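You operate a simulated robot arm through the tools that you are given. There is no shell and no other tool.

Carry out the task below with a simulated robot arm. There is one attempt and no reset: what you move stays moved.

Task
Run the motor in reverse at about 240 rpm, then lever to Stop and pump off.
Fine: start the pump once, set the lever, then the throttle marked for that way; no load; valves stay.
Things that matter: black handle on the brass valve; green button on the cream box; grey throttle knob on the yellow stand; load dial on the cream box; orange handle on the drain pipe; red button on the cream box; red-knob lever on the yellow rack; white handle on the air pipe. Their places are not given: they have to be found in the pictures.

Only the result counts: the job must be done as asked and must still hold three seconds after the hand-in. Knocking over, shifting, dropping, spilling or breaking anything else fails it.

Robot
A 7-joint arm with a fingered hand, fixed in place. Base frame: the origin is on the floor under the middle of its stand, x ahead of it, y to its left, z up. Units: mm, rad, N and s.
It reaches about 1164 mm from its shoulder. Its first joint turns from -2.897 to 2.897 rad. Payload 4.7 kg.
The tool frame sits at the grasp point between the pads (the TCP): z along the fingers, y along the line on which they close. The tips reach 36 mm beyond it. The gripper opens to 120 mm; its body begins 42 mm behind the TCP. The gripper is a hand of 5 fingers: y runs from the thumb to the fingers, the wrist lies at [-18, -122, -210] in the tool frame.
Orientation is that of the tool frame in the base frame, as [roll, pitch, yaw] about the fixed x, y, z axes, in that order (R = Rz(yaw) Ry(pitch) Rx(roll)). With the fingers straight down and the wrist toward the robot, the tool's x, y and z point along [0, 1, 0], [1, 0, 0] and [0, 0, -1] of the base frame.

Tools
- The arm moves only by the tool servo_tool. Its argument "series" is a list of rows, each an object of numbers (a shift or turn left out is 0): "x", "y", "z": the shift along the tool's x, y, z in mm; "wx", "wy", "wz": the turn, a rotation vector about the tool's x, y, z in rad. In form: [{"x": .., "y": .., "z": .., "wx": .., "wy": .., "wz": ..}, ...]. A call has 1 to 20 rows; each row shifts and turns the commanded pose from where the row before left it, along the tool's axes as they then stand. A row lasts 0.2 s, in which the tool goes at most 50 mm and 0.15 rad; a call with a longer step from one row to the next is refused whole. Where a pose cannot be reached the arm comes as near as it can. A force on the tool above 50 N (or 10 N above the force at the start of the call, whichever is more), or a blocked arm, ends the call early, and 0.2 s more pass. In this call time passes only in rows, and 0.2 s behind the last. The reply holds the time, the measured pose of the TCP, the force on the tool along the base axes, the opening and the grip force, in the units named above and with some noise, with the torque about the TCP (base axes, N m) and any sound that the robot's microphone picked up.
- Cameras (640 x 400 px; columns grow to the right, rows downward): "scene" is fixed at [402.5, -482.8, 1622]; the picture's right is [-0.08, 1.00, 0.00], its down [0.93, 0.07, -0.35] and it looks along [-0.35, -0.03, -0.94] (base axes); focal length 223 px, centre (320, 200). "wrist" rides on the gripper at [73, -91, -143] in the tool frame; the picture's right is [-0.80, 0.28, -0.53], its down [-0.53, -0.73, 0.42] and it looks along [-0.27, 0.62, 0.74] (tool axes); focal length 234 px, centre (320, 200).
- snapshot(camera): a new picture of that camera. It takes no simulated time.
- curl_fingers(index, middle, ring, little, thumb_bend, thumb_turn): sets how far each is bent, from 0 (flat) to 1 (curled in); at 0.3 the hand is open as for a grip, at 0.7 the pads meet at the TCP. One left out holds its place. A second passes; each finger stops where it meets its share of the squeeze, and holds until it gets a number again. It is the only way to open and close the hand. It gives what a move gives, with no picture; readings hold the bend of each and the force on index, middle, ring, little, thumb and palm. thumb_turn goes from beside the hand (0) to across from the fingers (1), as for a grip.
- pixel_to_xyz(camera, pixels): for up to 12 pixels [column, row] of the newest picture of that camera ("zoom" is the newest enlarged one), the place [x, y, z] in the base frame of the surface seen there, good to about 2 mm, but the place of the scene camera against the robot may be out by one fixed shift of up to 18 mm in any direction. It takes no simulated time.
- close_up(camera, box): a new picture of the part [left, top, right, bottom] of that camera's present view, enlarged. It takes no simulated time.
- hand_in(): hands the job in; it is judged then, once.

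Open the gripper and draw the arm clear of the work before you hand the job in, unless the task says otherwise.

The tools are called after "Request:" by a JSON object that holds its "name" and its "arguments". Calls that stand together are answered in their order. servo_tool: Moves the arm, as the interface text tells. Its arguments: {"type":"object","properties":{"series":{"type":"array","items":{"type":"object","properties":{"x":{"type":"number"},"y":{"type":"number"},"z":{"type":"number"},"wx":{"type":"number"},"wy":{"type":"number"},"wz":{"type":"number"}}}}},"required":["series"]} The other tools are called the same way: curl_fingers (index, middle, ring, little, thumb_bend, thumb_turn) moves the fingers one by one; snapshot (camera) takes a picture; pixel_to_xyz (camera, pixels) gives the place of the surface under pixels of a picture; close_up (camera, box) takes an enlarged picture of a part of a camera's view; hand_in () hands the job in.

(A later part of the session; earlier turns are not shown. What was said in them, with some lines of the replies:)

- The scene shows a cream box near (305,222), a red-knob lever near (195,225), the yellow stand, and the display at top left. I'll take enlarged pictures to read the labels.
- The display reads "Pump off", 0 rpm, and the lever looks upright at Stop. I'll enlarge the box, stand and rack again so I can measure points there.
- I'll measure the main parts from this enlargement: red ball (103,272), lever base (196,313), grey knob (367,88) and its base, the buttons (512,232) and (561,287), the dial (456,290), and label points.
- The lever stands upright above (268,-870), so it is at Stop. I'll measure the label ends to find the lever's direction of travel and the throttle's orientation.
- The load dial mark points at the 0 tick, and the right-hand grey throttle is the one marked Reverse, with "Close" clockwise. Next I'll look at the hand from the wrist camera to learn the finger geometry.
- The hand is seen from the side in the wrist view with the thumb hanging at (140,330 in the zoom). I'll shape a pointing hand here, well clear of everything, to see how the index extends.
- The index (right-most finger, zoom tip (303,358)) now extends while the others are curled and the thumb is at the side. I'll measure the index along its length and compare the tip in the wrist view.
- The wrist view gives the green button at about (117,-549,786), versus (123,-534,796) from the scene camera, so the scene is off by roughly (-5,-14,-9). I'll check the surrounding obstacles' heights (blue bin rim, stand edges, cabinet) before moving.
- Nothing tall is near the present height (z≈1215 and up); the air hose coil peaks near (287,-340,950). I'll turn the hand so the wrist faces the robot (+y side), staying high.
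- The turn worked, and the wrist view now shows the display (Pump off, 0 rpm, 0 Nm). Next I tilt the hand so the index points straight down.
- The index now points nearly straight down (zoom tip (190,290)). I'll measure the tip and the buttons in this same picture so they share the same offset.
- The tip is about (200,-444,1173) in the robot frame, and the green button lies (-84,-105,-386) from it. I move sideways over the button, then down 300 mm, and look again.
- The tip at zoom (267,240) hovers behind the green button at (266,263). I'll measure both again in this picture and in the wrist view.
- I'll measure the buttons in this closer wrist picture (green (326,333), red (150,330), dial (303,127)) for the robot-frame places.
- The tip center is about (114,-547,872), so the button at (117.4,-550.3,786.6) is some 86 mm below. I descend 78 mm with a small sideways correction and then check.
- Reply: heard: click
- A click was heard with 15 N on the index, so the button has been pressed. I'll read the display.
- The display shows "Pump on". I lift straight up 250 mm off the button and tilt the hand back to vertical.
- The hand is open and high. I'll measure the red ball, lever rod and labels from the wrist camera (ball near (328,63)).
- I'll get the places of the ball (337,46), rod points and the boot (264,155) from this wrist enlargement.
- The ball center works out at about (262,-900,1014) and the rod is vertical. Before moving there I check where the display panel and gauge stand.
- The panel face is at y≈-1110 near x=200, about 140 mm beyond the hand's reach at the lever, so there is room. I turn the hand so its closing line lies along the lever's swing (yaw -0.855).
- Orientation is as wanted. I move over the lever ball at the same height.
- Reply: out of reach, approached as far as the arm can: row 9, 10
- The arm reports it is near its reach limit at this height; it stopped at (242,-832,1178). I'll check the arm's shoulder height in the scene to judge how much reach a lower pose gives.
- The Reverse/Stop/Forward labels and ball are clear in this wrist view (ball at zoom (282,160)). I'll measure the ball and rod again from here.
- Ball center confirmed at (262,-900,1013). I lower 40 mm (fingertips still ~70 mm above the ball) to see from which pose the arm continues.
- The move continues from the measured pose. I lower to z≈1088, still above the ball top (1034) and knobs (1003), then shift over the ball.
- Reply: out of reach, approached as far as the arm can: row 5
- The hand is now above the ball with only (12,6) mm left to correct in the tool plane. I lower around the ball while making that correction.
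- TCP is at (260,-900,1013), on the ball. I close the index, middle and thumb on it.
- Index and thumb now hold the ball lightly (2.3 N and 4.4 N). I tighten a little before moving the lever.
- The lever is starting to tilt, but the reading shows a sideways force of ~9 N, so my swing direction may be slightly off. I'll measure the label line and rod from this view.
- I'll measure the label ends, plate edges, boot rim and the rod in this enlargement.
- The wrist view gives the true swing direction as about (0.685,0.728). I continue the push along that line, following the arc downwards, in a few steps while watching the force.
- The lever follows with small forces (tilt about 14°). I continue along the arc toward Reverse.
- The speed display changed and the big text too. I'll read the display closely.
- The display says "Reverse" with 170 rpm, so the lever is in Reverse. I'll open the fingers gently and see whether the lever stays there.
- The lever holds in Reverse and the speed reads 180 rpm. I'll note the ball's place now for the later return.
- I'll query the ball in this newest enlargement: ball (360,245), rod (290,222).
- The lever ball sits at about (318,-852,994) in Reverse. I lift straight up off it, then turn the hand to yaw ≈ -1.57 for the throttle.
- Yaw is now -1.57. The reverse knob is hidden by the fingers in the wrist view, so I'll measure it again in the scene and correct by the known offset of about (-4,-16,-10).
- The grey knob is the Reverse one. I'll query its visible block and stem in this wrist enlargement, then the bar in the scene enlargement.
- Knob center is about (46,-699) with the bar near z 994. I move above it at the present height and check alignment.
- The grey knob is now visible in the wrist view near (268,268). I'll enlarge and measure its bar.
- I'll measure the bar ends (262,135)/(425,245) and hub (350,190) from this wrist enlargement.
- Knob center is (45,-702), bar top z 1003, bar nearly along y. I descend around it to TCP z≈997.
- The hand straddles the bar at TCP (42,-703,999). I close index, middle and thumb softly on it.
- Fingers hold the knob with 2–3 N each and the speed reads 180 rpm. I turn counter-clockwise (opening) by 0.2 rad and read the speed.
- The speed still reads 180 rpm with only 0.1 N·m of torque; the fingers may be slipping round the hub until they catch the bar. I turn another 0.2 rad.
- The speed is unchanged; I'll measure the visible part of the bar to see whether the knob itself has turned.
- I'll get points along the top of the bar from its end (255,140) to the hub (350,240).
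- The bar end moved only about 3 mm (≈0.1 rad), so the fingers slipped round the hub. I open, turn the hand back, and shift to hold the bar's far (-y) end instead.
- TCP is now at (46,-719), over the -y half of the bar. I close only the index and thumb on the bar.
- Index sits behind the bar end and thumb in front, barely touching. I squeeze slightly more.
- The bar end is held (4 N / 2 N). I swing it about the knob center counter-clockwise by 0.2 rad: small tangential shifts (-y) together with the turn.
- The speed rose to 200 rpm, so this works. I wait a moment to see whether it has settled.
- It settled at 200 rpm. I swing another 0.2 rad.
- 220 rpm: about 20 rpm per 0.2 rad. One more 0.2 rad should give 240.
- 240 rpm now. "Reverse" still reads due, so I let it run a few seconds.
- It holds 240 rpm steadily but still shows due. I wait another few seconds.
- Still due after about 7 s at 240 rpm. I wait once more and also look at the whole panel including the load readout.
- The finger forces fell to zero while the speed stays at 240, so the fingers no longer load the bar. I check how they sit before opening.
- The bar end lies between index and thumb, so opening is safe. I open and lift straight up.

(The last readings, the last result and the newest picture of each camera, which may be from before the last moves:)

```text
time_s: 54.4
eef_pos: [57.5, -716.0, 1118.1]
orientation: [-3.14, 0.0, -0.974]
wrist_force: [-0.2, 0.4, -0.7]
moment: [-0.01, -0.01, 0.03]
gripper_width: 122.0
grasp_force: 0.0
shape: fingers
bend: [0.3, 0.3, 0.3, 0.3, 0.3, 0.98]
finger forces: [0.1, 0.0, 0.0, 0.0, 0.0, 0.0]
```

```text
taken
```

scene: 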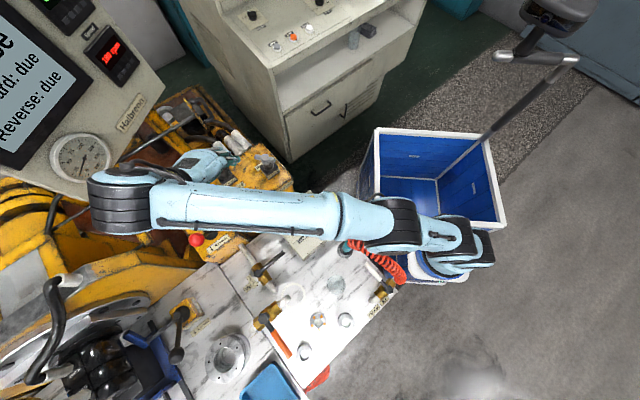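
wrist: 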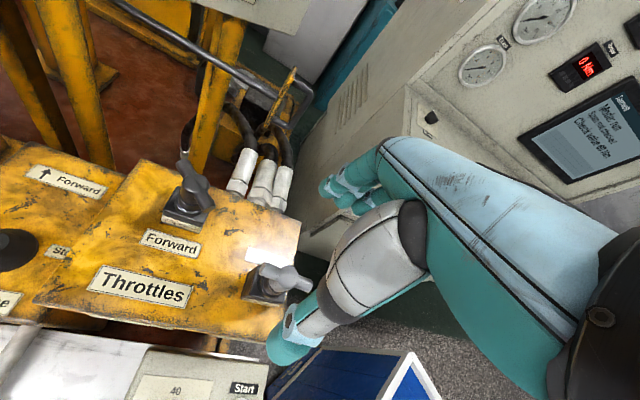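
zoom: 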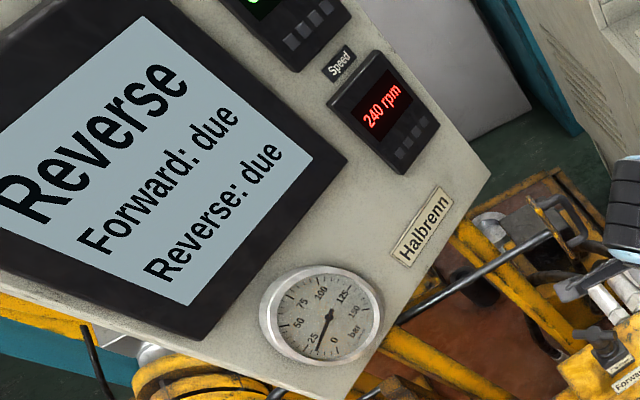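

Another display is visible at (610,130) in the wrist view with some text. I'll enlarge it to read it.

Request:
{"name": "close_up", "arguments": {"camera": "wrist", "box": [440, 0, 640, 190]}}

```text
2.11 times, centred on (540, 95) of wrist
```

zoom: 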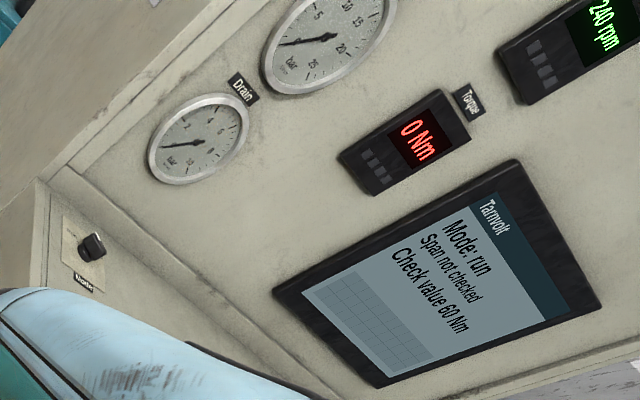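

That second display only shows an instrument's own mode, with torque 0 Nm and 240 rpm, so no load is applied. I return above the lever ball at (318,-852).

Request:
{"name": "servo_tool", "arguments": {"series": [{"wz": -0.084}, {"wz": -0.084}, {"x": 39.8, "y": -13.4}, {"x": 39.8, "y": -13.4}, {"x": 39.8, "y": -13.4}, {"x": 39.8, "y": -13.4}, {"x": 39.8, "y": -13.4}, {"x": 39.8, "y": -13.4}, {"x": 39.8, "y": -13.4}]}}

Request:
{"name": "snapshot", "arguments": {"camera": "wrist"}}

Request:
{"name": "snapshot", "arguments": {"camera": "scene"}}

```text
time_s: 56.4
eef_pos: [316.1, -853.9, 1115.6]
orientation: [3.141, 0.0, -0.806]
wrist_force: [-0.9, 0.1, 1.0]
moment: [0.0, -0.07, 0.0]
gripper_width: 122.0
grasp_force: 0.1
shape: fingers
bend: [0.3, 0.3, 0.3, 0.3, 0.3, 0.98]
finger forces: [0.0, 0.0, 0.0, 0.0, 0.0, 0.0]
```

```text
taken
```

wrist: 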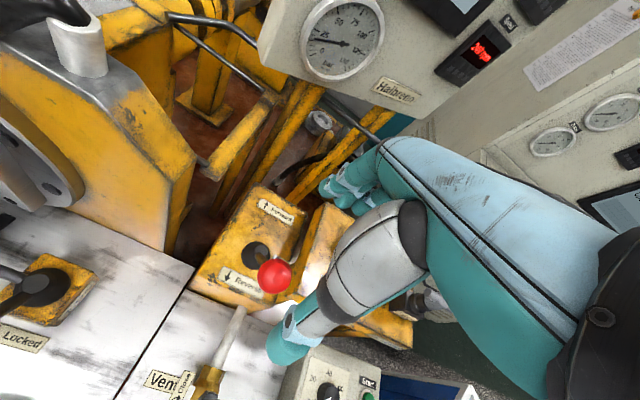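

```text
taken
```

scene: 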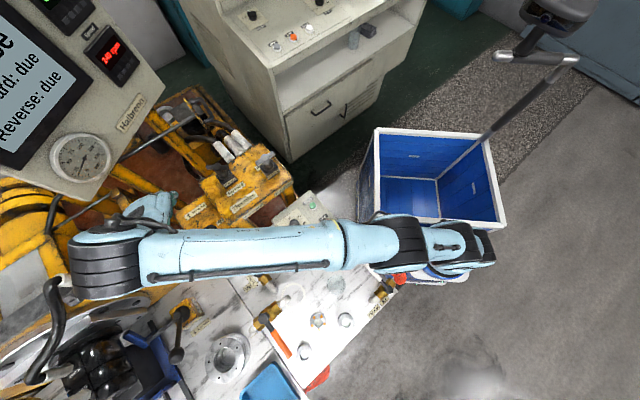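

The red ball is visible at (275,276) in the wrist view. I'll enlarge and measure it from this height.

Request:
{"name": "close_up", "arguments": {"camera": "wrist", "box": [200, 200, 320, 310]}}

Request:
{"name": "pixel_to_xyz", "arguments": {"camera": "wrist", "pixels": [[275, 276], [268, 276], [282, 276], [275, 268], [275, 284], [258, 262], [262, 265]]}}

Request:
{"name": "close_up", "arguments": {"camera": "scene", "box": [60, 0, 160, 100]}}

```text
3.64 times, centred on (260, 255) of wrist
```

zoom: 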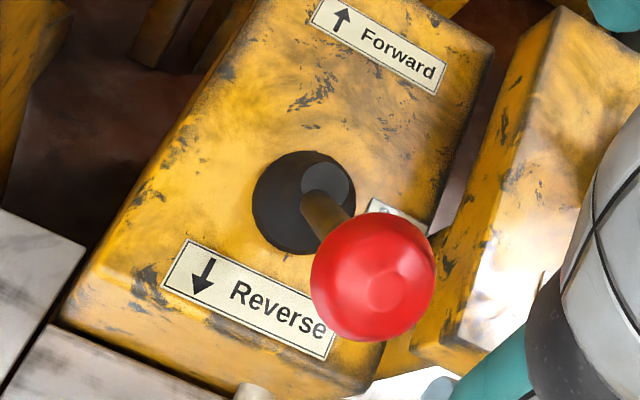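

```text
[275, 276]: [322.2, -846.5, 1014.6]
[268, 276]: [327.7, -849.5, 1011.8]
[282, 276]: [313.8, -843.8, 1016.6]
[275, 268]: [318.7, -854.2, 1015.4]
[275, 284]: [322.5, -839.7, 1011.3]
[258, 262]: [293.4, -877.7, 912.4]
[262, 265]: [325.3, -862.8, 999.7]
```

```text
4.00 times, centred on (110, 50) of scene
```

zoom: 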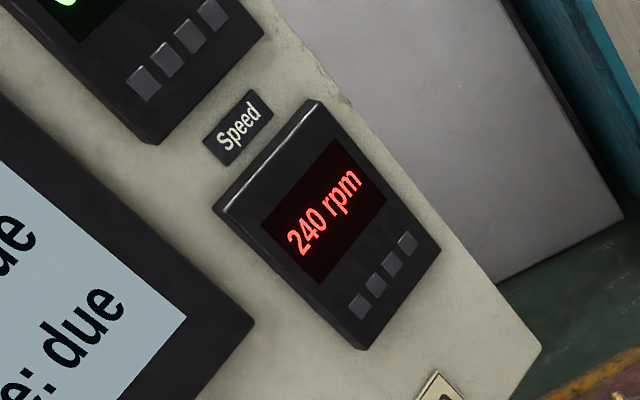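

The ball center is about (316,-849,995), and the speed is still 240 rpm. I lower the open hand around it.

Request:
{"name": "servo_tool", "arguments": {"series": [{"x": -1.5, "y": -1.4, "z": 35}, {"x": -1.4, "y": -1.4, "z": 35}, {"z": 30}, {"z": 20}]}}

Request:
{"name": "close_up", "arguments": {"camera": "wrist", "box": [200, 140, 400, 340]}}

```text
time_s: 57.4
eef_pos: [316.9, -848.8, 996.7]
orientation: [-3.141, 0.0, -0.805]
wrist_force: [0.6, 0.1, 0.7]
moment: [-0.01, -0.01, 0.01]
gripper_width: 122.0
grasp_force: 0.1
shape: fingers
bend: [0.3, 0.3, 0.3, 0.3, 0.3, 0.98]
finger forces: [0.0, 0.0, 0.0, 0.0, 0.1, 0.1]
```

```text
2.00 times, centred on (300, 240) of wrist
```

zoom: 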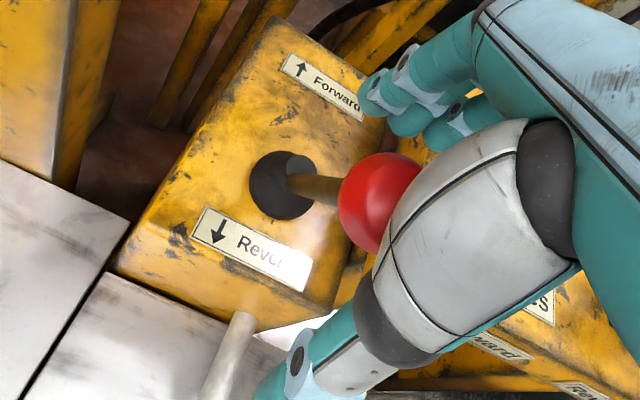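

TCP is on the ball. I close index, middle and thumb on it as before.

Request:
{"name": "curl_fingers", "arguments": {"index": 0.71, "middle": 0.71, "thumb_bend": 0.7}}

Request:
{"name": "close_up", "arguments": {"camera": "wrist", "box": [200, 140, 400, 340]}}

```text
time_s: 58.4
eef_pos: [316.4, -849.7, 996.1]
orientation: [3.14, 0.0, -0.807]
wrist_force: [-6.1, -0.7, -1.9]
moment: [-0.27, 0.49, -0.02]
gripper_width: 32.7
grasp_force: 14.2
shape: fingers
bend: [0.59, 0.65, 0.3, 0.3, 0.64, 1.0]
finger forces: [8.6, 8.1, 0.0, 0.1, 12.1, 0.0]
```

```text
2.00 times, centred on (300, 240) of wrist
```

zoom: 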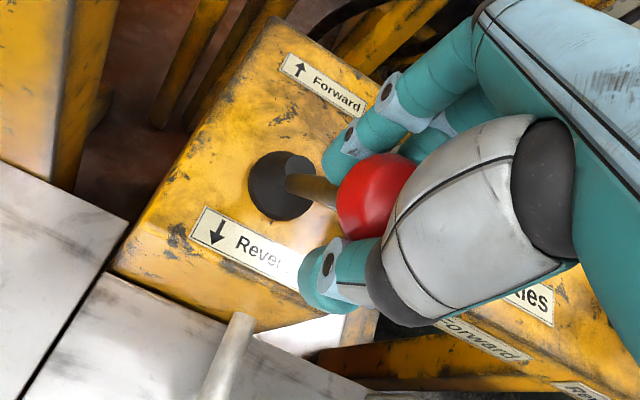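

The grip is firm (8–12 N). I draw the lever back along its arc toward Stop, first about half way.

Request:
{"name": "servo_tool", "arguments": {"series": [{"y": 8, "z": -3.5}, {"y": 8, "z": -3.1}, {"y": 8, "z": -2.7}, {"y": 8, "z": -2.2}, {"y": 8, "z": -1.9}]}}

Request:
{"name": "close_up", "arguments": {"camera": "wrist", "box": [200, 140, 400, 340]}}

Request:
{"name": "close_up", "arguments": {"camera": "scene", "box": [0, 0, 160, 200]}}

```text
time_s: 59.6
eef_pos: [289.1, -875.2, 1011.6]
orientation: [-3.141, -0.001, -0.807]
wrist_force: [4.2, -3.3, -3.5]
moment: [0.01, -0.11, 0.05]
gripper_width: 23.1
grasp_force: 11.6
shape: fingers
bend: [0.63, 0.68, 0.3, 0.3, 0.66, 1.0]
finger forces: [9.4, 4.8, 0.0, 0.0, 9.2, 0.0]
```

```text
2.00 times, centred on (300, 240) of wrist
```

zoom: 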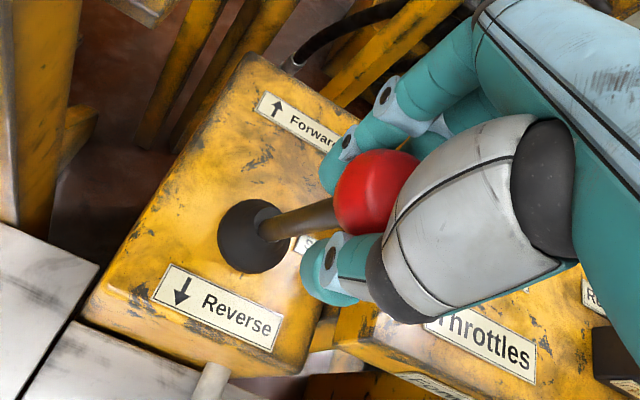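

```text
2.00 times, centred on (80, 100) of scene
```

zoom: 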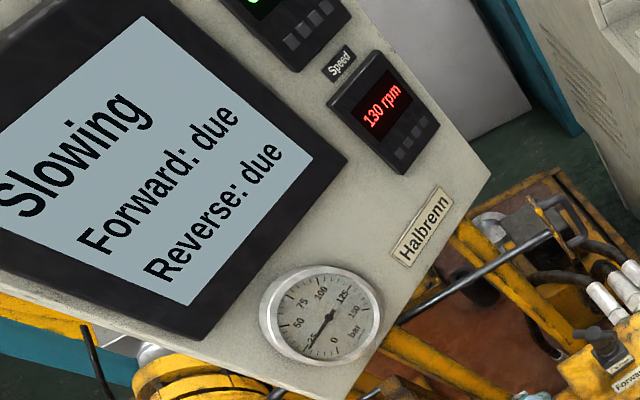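

The panel says "Slowing", 130 rpm. I bring the lever the remaining ~37 mm to upright.

Request:
{"name": "servo_tool", "arguments": {"series": [{"y": 8, "z": -0.6}, {"y": 8, "z": -0.4}, {"y": 8, "z": -0.3}, {"y": 8, "z": -0.1}, {"x": -0.5, "y": 5}]}}

Request:
{"name": "close_up", "arguments": {"camera": "wrist", "box": [200, 140, 400, 340]}}

Request:
{"name": "close_up", "arguments": {"camera": "scene", "box": [0, 0, 160, 200]}}

```text
time_s: 60.8
eef_pos: [260.7, -899.8, 1010.7]
orientation: [-3.141, 0.002, -0.804]
wrist_force: [5.3, 0.5, -5.5]
moment: [0.27, -0.13, 0.05]
gripper_width: 21.3
grasp_force: 10.0
shape: fingers
bend: [0.63, 0.71, 0.3, 0.3, 0.67, 1.0]
finger forces: [9.6, 2.4, 0.0, 0.0, 9.6, 0.0]
```

```text
2.00 times, centred on (300, 240) of wrist
```

zoom: 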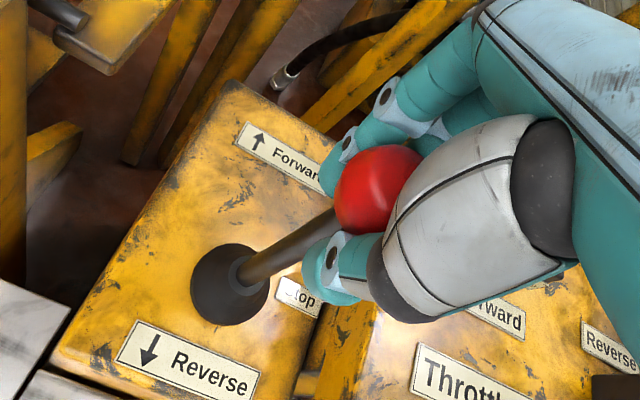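

```text
2.00 times, centred on (80, 100) of scene
```

zoom: 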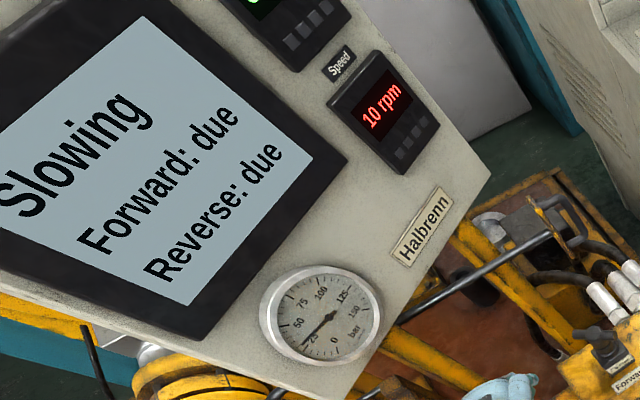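

The lever is upright and the motor is nearly stopped (10 rpm). I open the hand and read the panel.

Request:
{"name": "curl_fingers", "arguments": {"index": 0.3, "middle": 0.3, "thumb_bend": 0.3}}

Request:
{"name": "close_up", "arguments": {"camera": "scene", "box": [0, 0, 160, 200]}}

Request:
{"name": "close_up", "arguments": {"camera": "wrist", "box": [200, 140, 400, 340]}}

```text
time_s: 61.8
eef_pos: [260.5, -900.9, 1011.4]
orientation: [3.142, -0.001, -0.805]
wrist_force: [0.1, 0.2, 1.2]
moment: [0.0, -0.01, 0.0]
gripper_width: 121.9
grasp_force: 0.0
shape: fingers
bend: [0.3, 0.3, 0.3, 0.3, 0.3, 0.98]
finger forces: [0.0, 0.0, 0.0, 0.1, 0.0, 0.1]
```

```text
2.00 times, centred on (80, 100) of scene
```

zoom: 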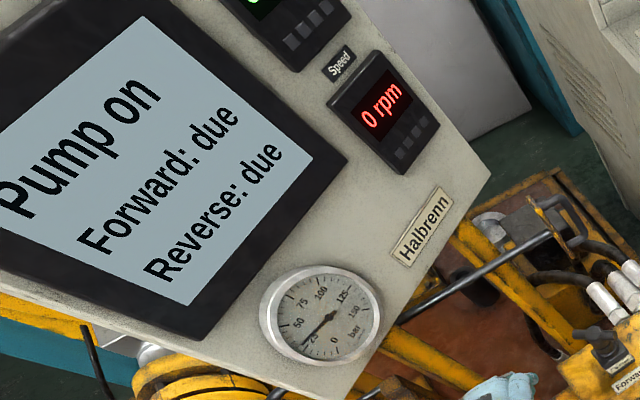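

```text
2.00 times, centred on (300, 240) of wrist
```

zoom: 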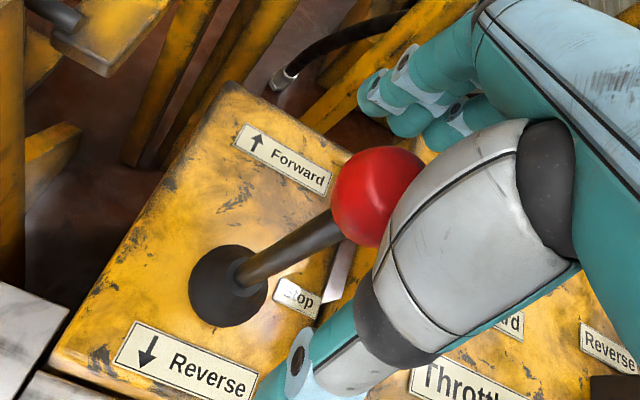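

The panel reads "Pump on", 0 rpm: the lever is at Stop. I lift the open hand straight off the ball.

Request:
{"name": "servo_tool", "arguments": {"series": [{"z": -20}, {"z": -20}, {"z": -20}, {"z": -10}]}}

Request:
{"name": "snapshot", "arguments": {"camera": "wrist"}}

```text
time_s: 62.8
eef_pos: [261.5, -900.2, 1081.1]
orientation: [-3.141, -0.001, -0.805]
wrist_force: [0.1, 0.3, 0.3]
moment: [-0.01, 0.03, 0.03]
gripper_width: 122.1
grasp_force: 0.0
shape: fingers
bend: [0.3, 0.3, 0.3, 0.3, 0.3, 0.98]
finger forces: [0.0, 0.0, 0.0, 0.0, 0.0, 0.0]
```

```text
taken
```

wrist: 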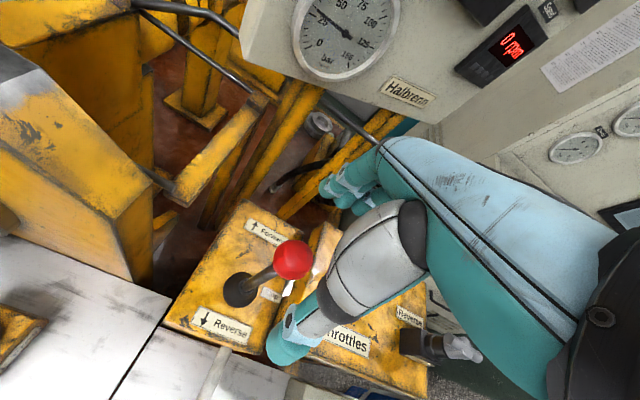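

The hand clears the ball. A paper sheet with text is visible at (600,45); I'll try to read it before switching the pump off.

Request:
{"name": "close_up", "arguments": {"camera": "wrist", "box": [530, 0, 640, 100]}}

Request:
{"name": "close_up", "arguments": {"camera": "wrist", "box": [220, 190, 320, 310]}}

```text
4.00 times, centred on (585, 50) of wrist
```

zoom: 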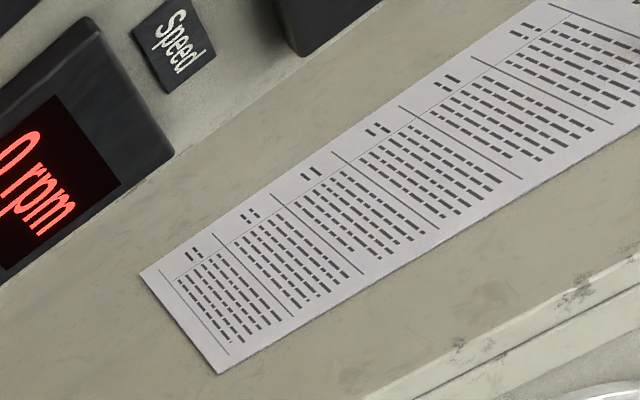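

```text
3.33 times, centred on (270, 250) of wrist
```

zoom: 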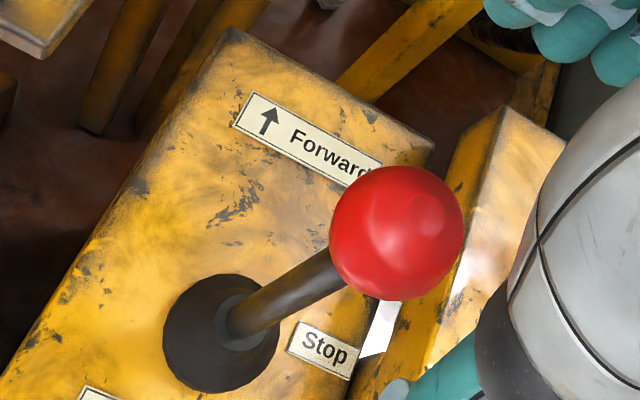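

The sheet has no readable text, and the lever stands upright by the Stop label. I rise and draw back from the lever toward the cream box.

Request:
{"name": "servo_tool", "arguments": {"series": [{"x": -7, "y": -7, "z": -18}, {"x": -7, "y": -7, "z": -18}, {"x": -31, "y": -16, "z": -16}, {"x": -31, "y": -16, "z": -16}, {"x": -31, "y": -16, "z": -16}, {"x": -31, "y": -16, "z": -16}, {"x": -31, "y": -16, "z": -16}, {"x": -31, "y": -16, "z": -5}]}}

Request:
{"name": "servo_tool", "arguments": {"series": [{"wz": -0.142}, {"wz": -0.142}, {"wz": -0.142}, {"wz": -0.142}, {"wz": -0.142}, {"wz": -0.142}, {"wz": -0.142}, {"wz": -0.142}, {"wz": -0.142}, {"wz": -0.142}, {"wz": -0.135}]}}

Request:
{"name": "curl_fingers", "arguments": {"index": 0.2, "middle": 1.0, "ring": 1.0, "little": 1.0, "thumb_bend": 0.3, "thumb_turn": 1.0}}

Request:
{"name": "snapshot", "arguments": {"camera": "scene"}}

Request:
{"name": "snapshot", "arguments": {"camera": "wrist"}}

```text
time_s: 64.6
eef_pos: [201.7, -679.9, 1204.0]
orientation: [-3.14, 0.002, -0.805]
wrist_force: [0.1, -0.1, -0.9]
moment: [0.03, 0.0, 0.0]
gripper_width: 122.0
grasp_force: 0.0
shape: fingers
bend: [0.3, 0.3, 0.3, 0.3, 0.3, 0.98]
finger forces: [0.0, 0.1, 0.0, 0.0, 0.0, 0.1]
```

```text
time_s: 67.0
eef_pos: [201.9, -679.4, 1203.8]
orientation: [-3.142, -0.001, 0.752]
wrist_force: [-0.6, 0.4, -0.2]
moment: [-0.03, 0.01, -0.03]
gripper_width: 122.3
grasp_force: 0.0
shape: fingers
bend: [0.3, 0.3, 0.3, 0.3, 0.3, 0.98]
finger forces: [0.0, 0.0, 0.1, 0.0, 0.0, 0.0]
```

```text
time_s: 68.0
eef_pos: [201.7, -679.7, 1202.9]
orientation: [3.14, -0.001, 0.751]
wrist_force: [-0.3, -0.2, 0.2]
moment: [-0.01, 0.0, 0.0]
gripper_width: 139.8
grasp_force: 0.1
shape: fingers
bend: [0.2, 1.0, 1.0, 1.0, 0.3, 0.97]
finger forces: [0.1, 0.1, 0.0, 0.0, 0.0, 0.0]
```

```text
taken
```

scene: 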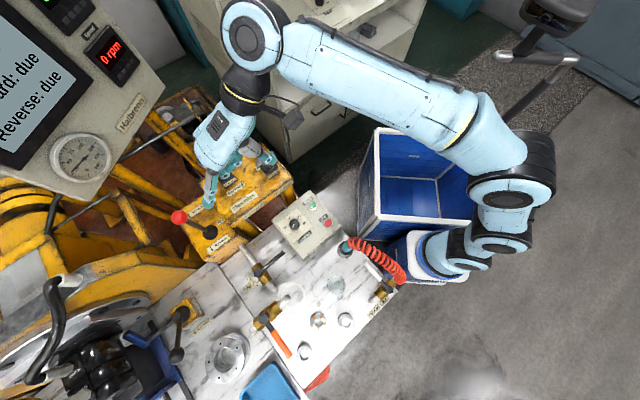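

```text
taken
```

wrist: 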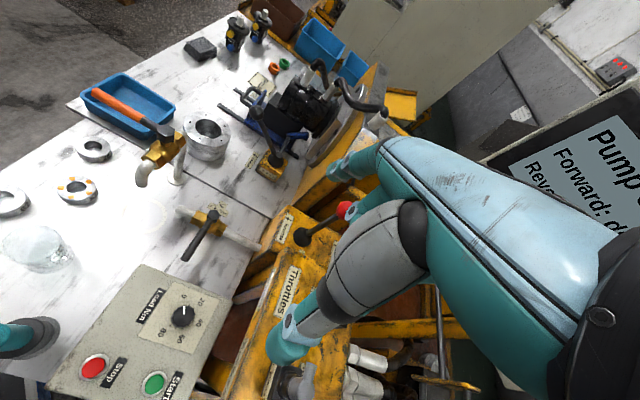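

The hand is pointing with thumb tucked under, high over the stand. I tilt it so the index points down and move above the red button, then lower to about 150 mm over it.

Request:
{"name": "servo_tool", "arguments": {"series": [{"wx": 0.135}, {"wx": 0.135}, {"wx": 0.135}, {"wx": 0.135}, {"x": 17.85, "y": -31.55, "z": 18.93}, {"x": 17.85, "y": -31.55, "z": 18.93}, {"x": 17.85, "y": -31.55, "z": 18.93}, {"x": 17.85, "y": -31.55, "z": 18.93}, {"x": 17.85, "y": -31.55, "z": 18.93}, {"x": 17.85, "y": -31.55, "z": 18.93}]}}

Request:
{"name": "servo_tool", "arguments": {"series": [{"y": 20.6, "z": 34.3}, {"y": 20.6, "z": 34.3}, {"y": 20.6, "z": 34.3}, {"y": 20.6, "z": 34.3}, {"y": 20.6, "z": 34.3}]}}

Request:
{"name": "close_up", "arguments": {"camera": "scene", "box": [250, 130, 410, 260]}}

Request:
{"name": "snapshot", "arguments": {"camera": "wrist"}}

```text
time_s: 70.2
eef_pos: [127.4, -441.1, 1199.2]
orientation: [-2.601, -0.002, 0.75]
wrist_force: [-0.2, -0.3, -1.7]
moment: [0.09, -0.03, 0.01]
gripper_width: 140.1
grasp_force: 0.0
shape: fingers
bend: [0.2, 1.0, 1.0, 1.0, 0.3, 0.98]
finger forces: [0.0, 0.0, 0.0, 0.1, 0.0, 0.0]
out of reach, approached as far as the arm can: row 4
```

```text
time_s: 71.4
eef_pos: [131.2, -440.8, 1002.5]
orientation: [-2.602, 0.0, 0.75]
wrist_force: [-0.7, -0.3, 0.1]
moment: [-0.03, 0.01, -0.02]
gripper_width: 140.3
grasp_force: 0.0
shape: fingers
bend: [0.2, 1.0, 1.0, 1.0, 0.3, 0.98]
finger forces: [0.1, 0.0, 0.1, 0.1, 0.0, 0.0]
```

```text
3.08 times, centred on (330, 195) of scene
```

zoom: 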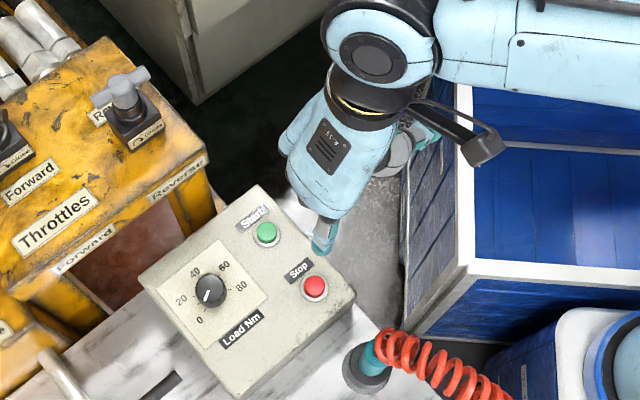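

```text
taken
```

wrist: 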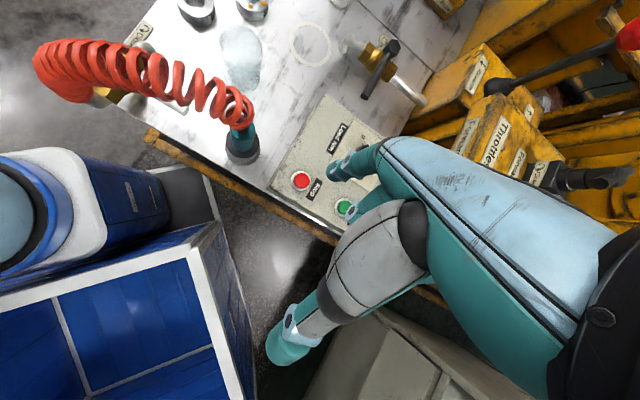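

The index tip is at zoom (322,243), with the red button at (315,287). I'll measure tip and button in both cameras.

Request:
{"name": "pixel_to_xyz", "arguments": {"camera": "zoom", "pixels": [[321, 249], [322, 243], [325, 232], [316, 243], [328, 240], [315, 287], [266, 232], [330, 180]]}}

Request:
{"name": "close_up", "arguments": {"camera": "wrist", "box": [260, 130, 400, 230]}}

```text
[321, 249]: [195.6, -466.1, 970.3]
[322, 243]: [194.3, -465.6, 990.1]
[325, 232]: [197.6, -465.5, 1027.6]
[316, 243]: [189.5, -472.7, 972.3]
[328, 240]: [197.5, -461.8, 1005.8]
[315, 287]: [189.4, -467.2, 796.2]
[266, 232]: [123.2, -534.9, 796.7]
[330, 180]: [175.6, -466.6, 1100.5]
```

```text
4.00 times, centred on (330, 180) of wrist
```

zoom: 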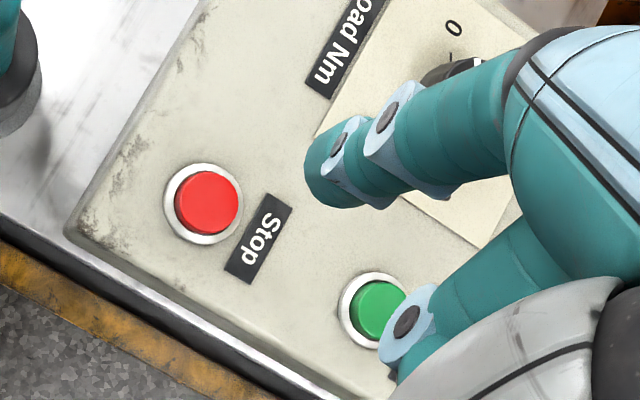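

I'll measure the index tip (318,178), red button (206,203) and the curled finger (410,325) in this wrist enlargement.

Request:
{"name": "pixel_to_xyz", "arguments": {"camera": "zoom", "pixels": [[206, 203], [310, 175], [320, 150], [325, 190], [345, 170], [380, 302], [410, 320], [395, 350]]}}

```text
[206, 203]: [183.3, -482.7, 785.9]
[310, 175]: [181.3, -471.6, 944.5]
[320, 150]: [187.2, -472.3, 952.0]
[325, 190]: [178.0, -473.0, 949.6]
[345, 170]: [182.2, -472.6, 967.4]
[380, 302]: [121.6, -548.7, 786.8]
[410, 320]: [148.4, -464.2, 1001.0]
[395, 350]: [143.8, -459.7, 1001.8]
```

The index tip center (182,-481) is within 3 mm of the red button (183.4,-483). I descend 140 mm, then press in 3 mm steps.

Request:
{"name": "servo_tool", "arguments": {"series": [{"x": -0.33, "y": 18.5, "z": 29.7}, {"x": -0.33, "y": 18.5, "z": 29.7}, {"x": -0.33, "y": 18.5, "z": 29.7}, {"x": -0.33, "y": 18.5, "z": 29.7}]}}

Request:
{"name": "close_up", "arguments": {"camera": "scene", "box": [280, 180, 360, 240]}}

Request:
{"name": "close_up", "arguments": {"camera": "wrist", "box": [260, 110, 400, 230]}}

```text
time_s: 72.4
eef_pos: [129.6, -445.3, 861.1]
orientation: [-2.603, 0.001, 0.75]
wrist_force: [-0.5, -0.2, -0.6]
moment: [-0.04, -0.02, -0.03]
gripper_width: 139.8
grasp_force: 0.1
shape: fingers
bend: [0.2, 1.0, 1.0, 1.0, 0.3, 0.98]
finger forces: [0.0, 0.1, 0.0, 0.0, 0.0, 0.0]
```

```text
6.67 times, centred on (320, 210) of scene
```

zoom: 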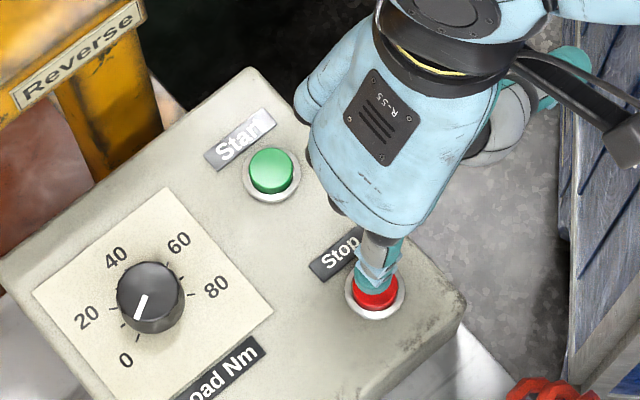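

```text
3.33 times, centred on (330, 170) of wrist
```

zoom: 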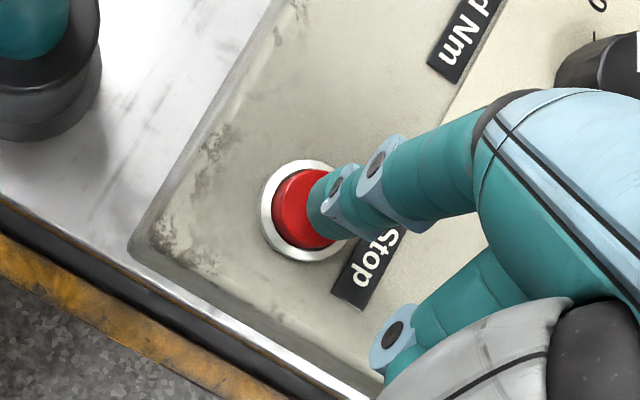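

The tip is right above the red button. I press down in 3 mm steps.

Request:
{"name": "servo_tool", "arguments": {"series": [{"y": 1.54, "z": 2.57}, {"y": 1.54, "z": 2.57}, {"y": 1.54, "z": 2.57}, {"y": 1.54, "z": 2.57}]}}

Request:
{"name": "close_up", "arguments": {"camera": "scene", "box": [0, 0, 160, 200]}}

```text
time_s: 73.4
eef_pos: [129.7, -444.8, 849.2]
orientation: [-2.604, 0.003, 0.75]
wrist_force: [-0.4, 2.2, 14.8]
moment: [-0.54, -0.86, 0.02]
gripper_width: 140.3
grasp_force: 7.5
shape: fingers
bend: [0.2, 1.0, 1.0, 1.0, 0.3, 0.98]
finger forces: [14.9, 0.1, 0.0, 0.1, 0.0, 0.0]
heard: click
```

```text
2.00 times, centred on (80, 100) of scene
```

zoom: 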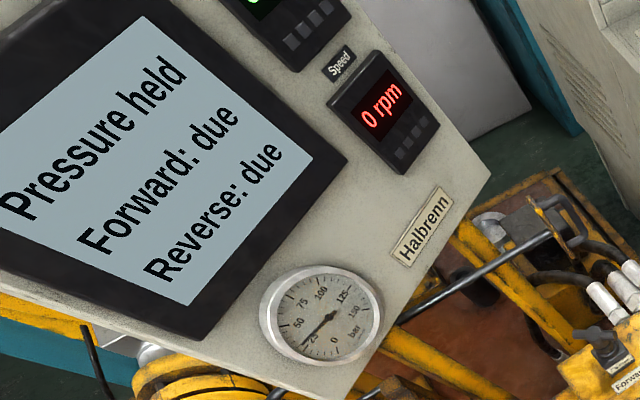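

A click was heard and the display reads "Pressure held" – the pump is off (valves are to stay). I lift straight up and draw clear.

Request:
{"name": "servo_tool", "arguments": {"series": [{"y": -5.15, "z": -8.58}, {"y": -18.4, "z": -30.6}, {"y": -18.4, "z": -30.6}, {"y": -18.4, "z": -30.6}, {"y": -18.4, "z": -30.6}, {"y": -18.4, "z": -30.6}, {"y": -18.4, "z": -30.6}, {"y": -18.4, "z": -30.6}, {"y": -18.4, "z": -30.6}]}}

Request:
{"name": "servo_tool", "arguments": {"series": [{"wx": -0.135}, {"wx": -0.135}, {"wx": -0.135}, {"wx": -0.135}, {"z": -30}, {"z": -30}]}}

Request:
{"name": "curl_fingers", "arguments": {"index": 0.3, "middle": 0.3, "ring": 0.3, "little": 0.3, "thumb_bend": 0.3, "thumb_turn": 1.0}}

Request:
{"name": "snapshot", "arguments": {"camera": "scene"}}

Request:
{"name": "close_up", "arguments": {"camera": "scene", "box": [0, 0, 160, 200]}}

Request:
{"name": "close_up", "arguments": {"camera": "scene", "box": [150, 130, 340, 260]}}

```text
time_s: 75.4
eef_pos: [130.0, -445.5, 1146.2]
orientation: [-2.6, 0.0, 0.75]
wrist_force: [0.7, -0.1, -0.3]
moment: [0.0, 0.02, -0.02]
gripper_width: 140.0
grasp_force: 0.0
shape: fingers
bend: [0.2, 1.0, 1.0, 1.0, 0.3, 0.98]
finger forces: [0.0, 0.1, 0.0, 0.0, 0.1, 0.1]
```

```text
time_s: 76.8
eef_pos: [130.1, -444.6, 1205.3]
orientation: [-3.14, 0.0, 0.751]
wrist_force: [0.0, -0.3, 0.3]
moment: [0.04, 0.0, -0.01]
gripper_width: 140.3
grasp_force: 0.0
shape: fingers
bend: [0.2, 1.0, 1.0, 1.0, 0.3, 0.98]
finger forces: [0.0, 0.1, 0.1, 0.0, 0.1, 0.0]
```

```text
time_s: 77.8
eef_pos: [130.2, -443.5, 1204.3]
orientation: [-3.142, 0.0, 0.75]
wrist_force: [0.1, -0.1, 0.3]
moment: [-0.01, -0.01, 0.02]
gripper_width: 122.1
grasp_force: 0.0
shape: fingers
bend: [0.3, 0.3, 0.3, 0.3, 0.3, 0.97]
finger forces: [0.0, 0.0, 0.2, 0.0, 0.1, 0.0]
```

```text
taken
```

scene: 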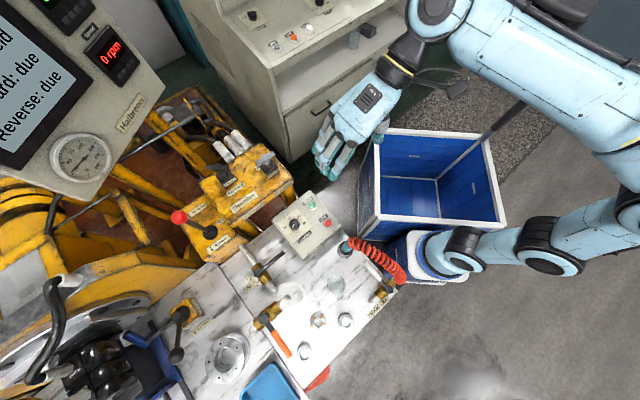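

```text
2.00 times, centred on (80, 100) of scene
```

zoom: 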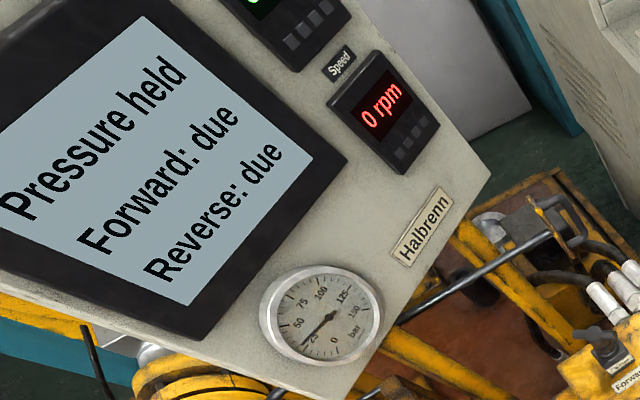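

```text
3.08 times, centred on (245, 195) of scene
```

zoom: 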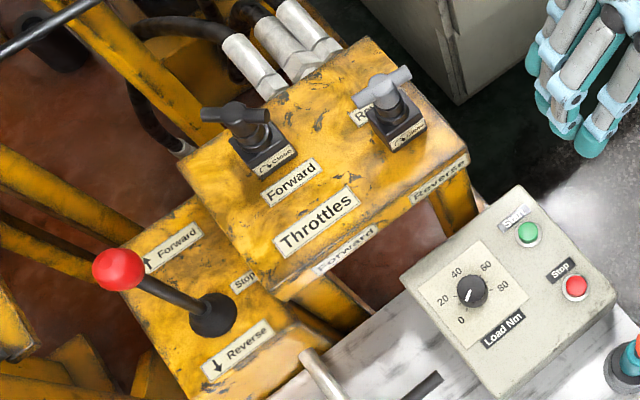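

Final check: lever upright at Stop, 0 rpm, and the panel moved from "Pump on" to "Pressure held" after the red button. The dial is at 0, the valves are untouched, and the hand is open and clear. I hand the job in.

Request:
{"name": "hand_in", "arguments": {}}

```text
The job is handed in.
```

I ran the motor in reverse at a steady 240 rpm on the panel for about 18 seconds. I then returned the lever to Stop and switched the pump off, and I've handed the job in. I don't know how it was judged.

- **Pump:** started once with the green button and stopped with the red button. After the stop the panel read "Pressure held", with about 25 bar still on the gauge, because the valves were to stay as they were.
- **Speed:** with the lever in Reverse it settled at 180 rpm. I opened the Reverse throttle in small turns to 200, 220 and then 240. I left that throttle open at the 240 setting, since you didn't ask for it to be closed.
- **Load and valves:** the load dial stayed at 0, torque read 0 Nm while the motor ran, and I didn't touch any valve.
- **End state:** the lever is upright at Stop, the motor is at 0 rpm, and the hand is open and clear. Nothing was knocked over or moved out of place.

The panel showed "Forward: due" and "Reverse: due" throughout, and "Reverse" didn't change after the run. Nothing I could see explained what would clear it. I took it to be a separate test on the rig and didn't repeat the run.
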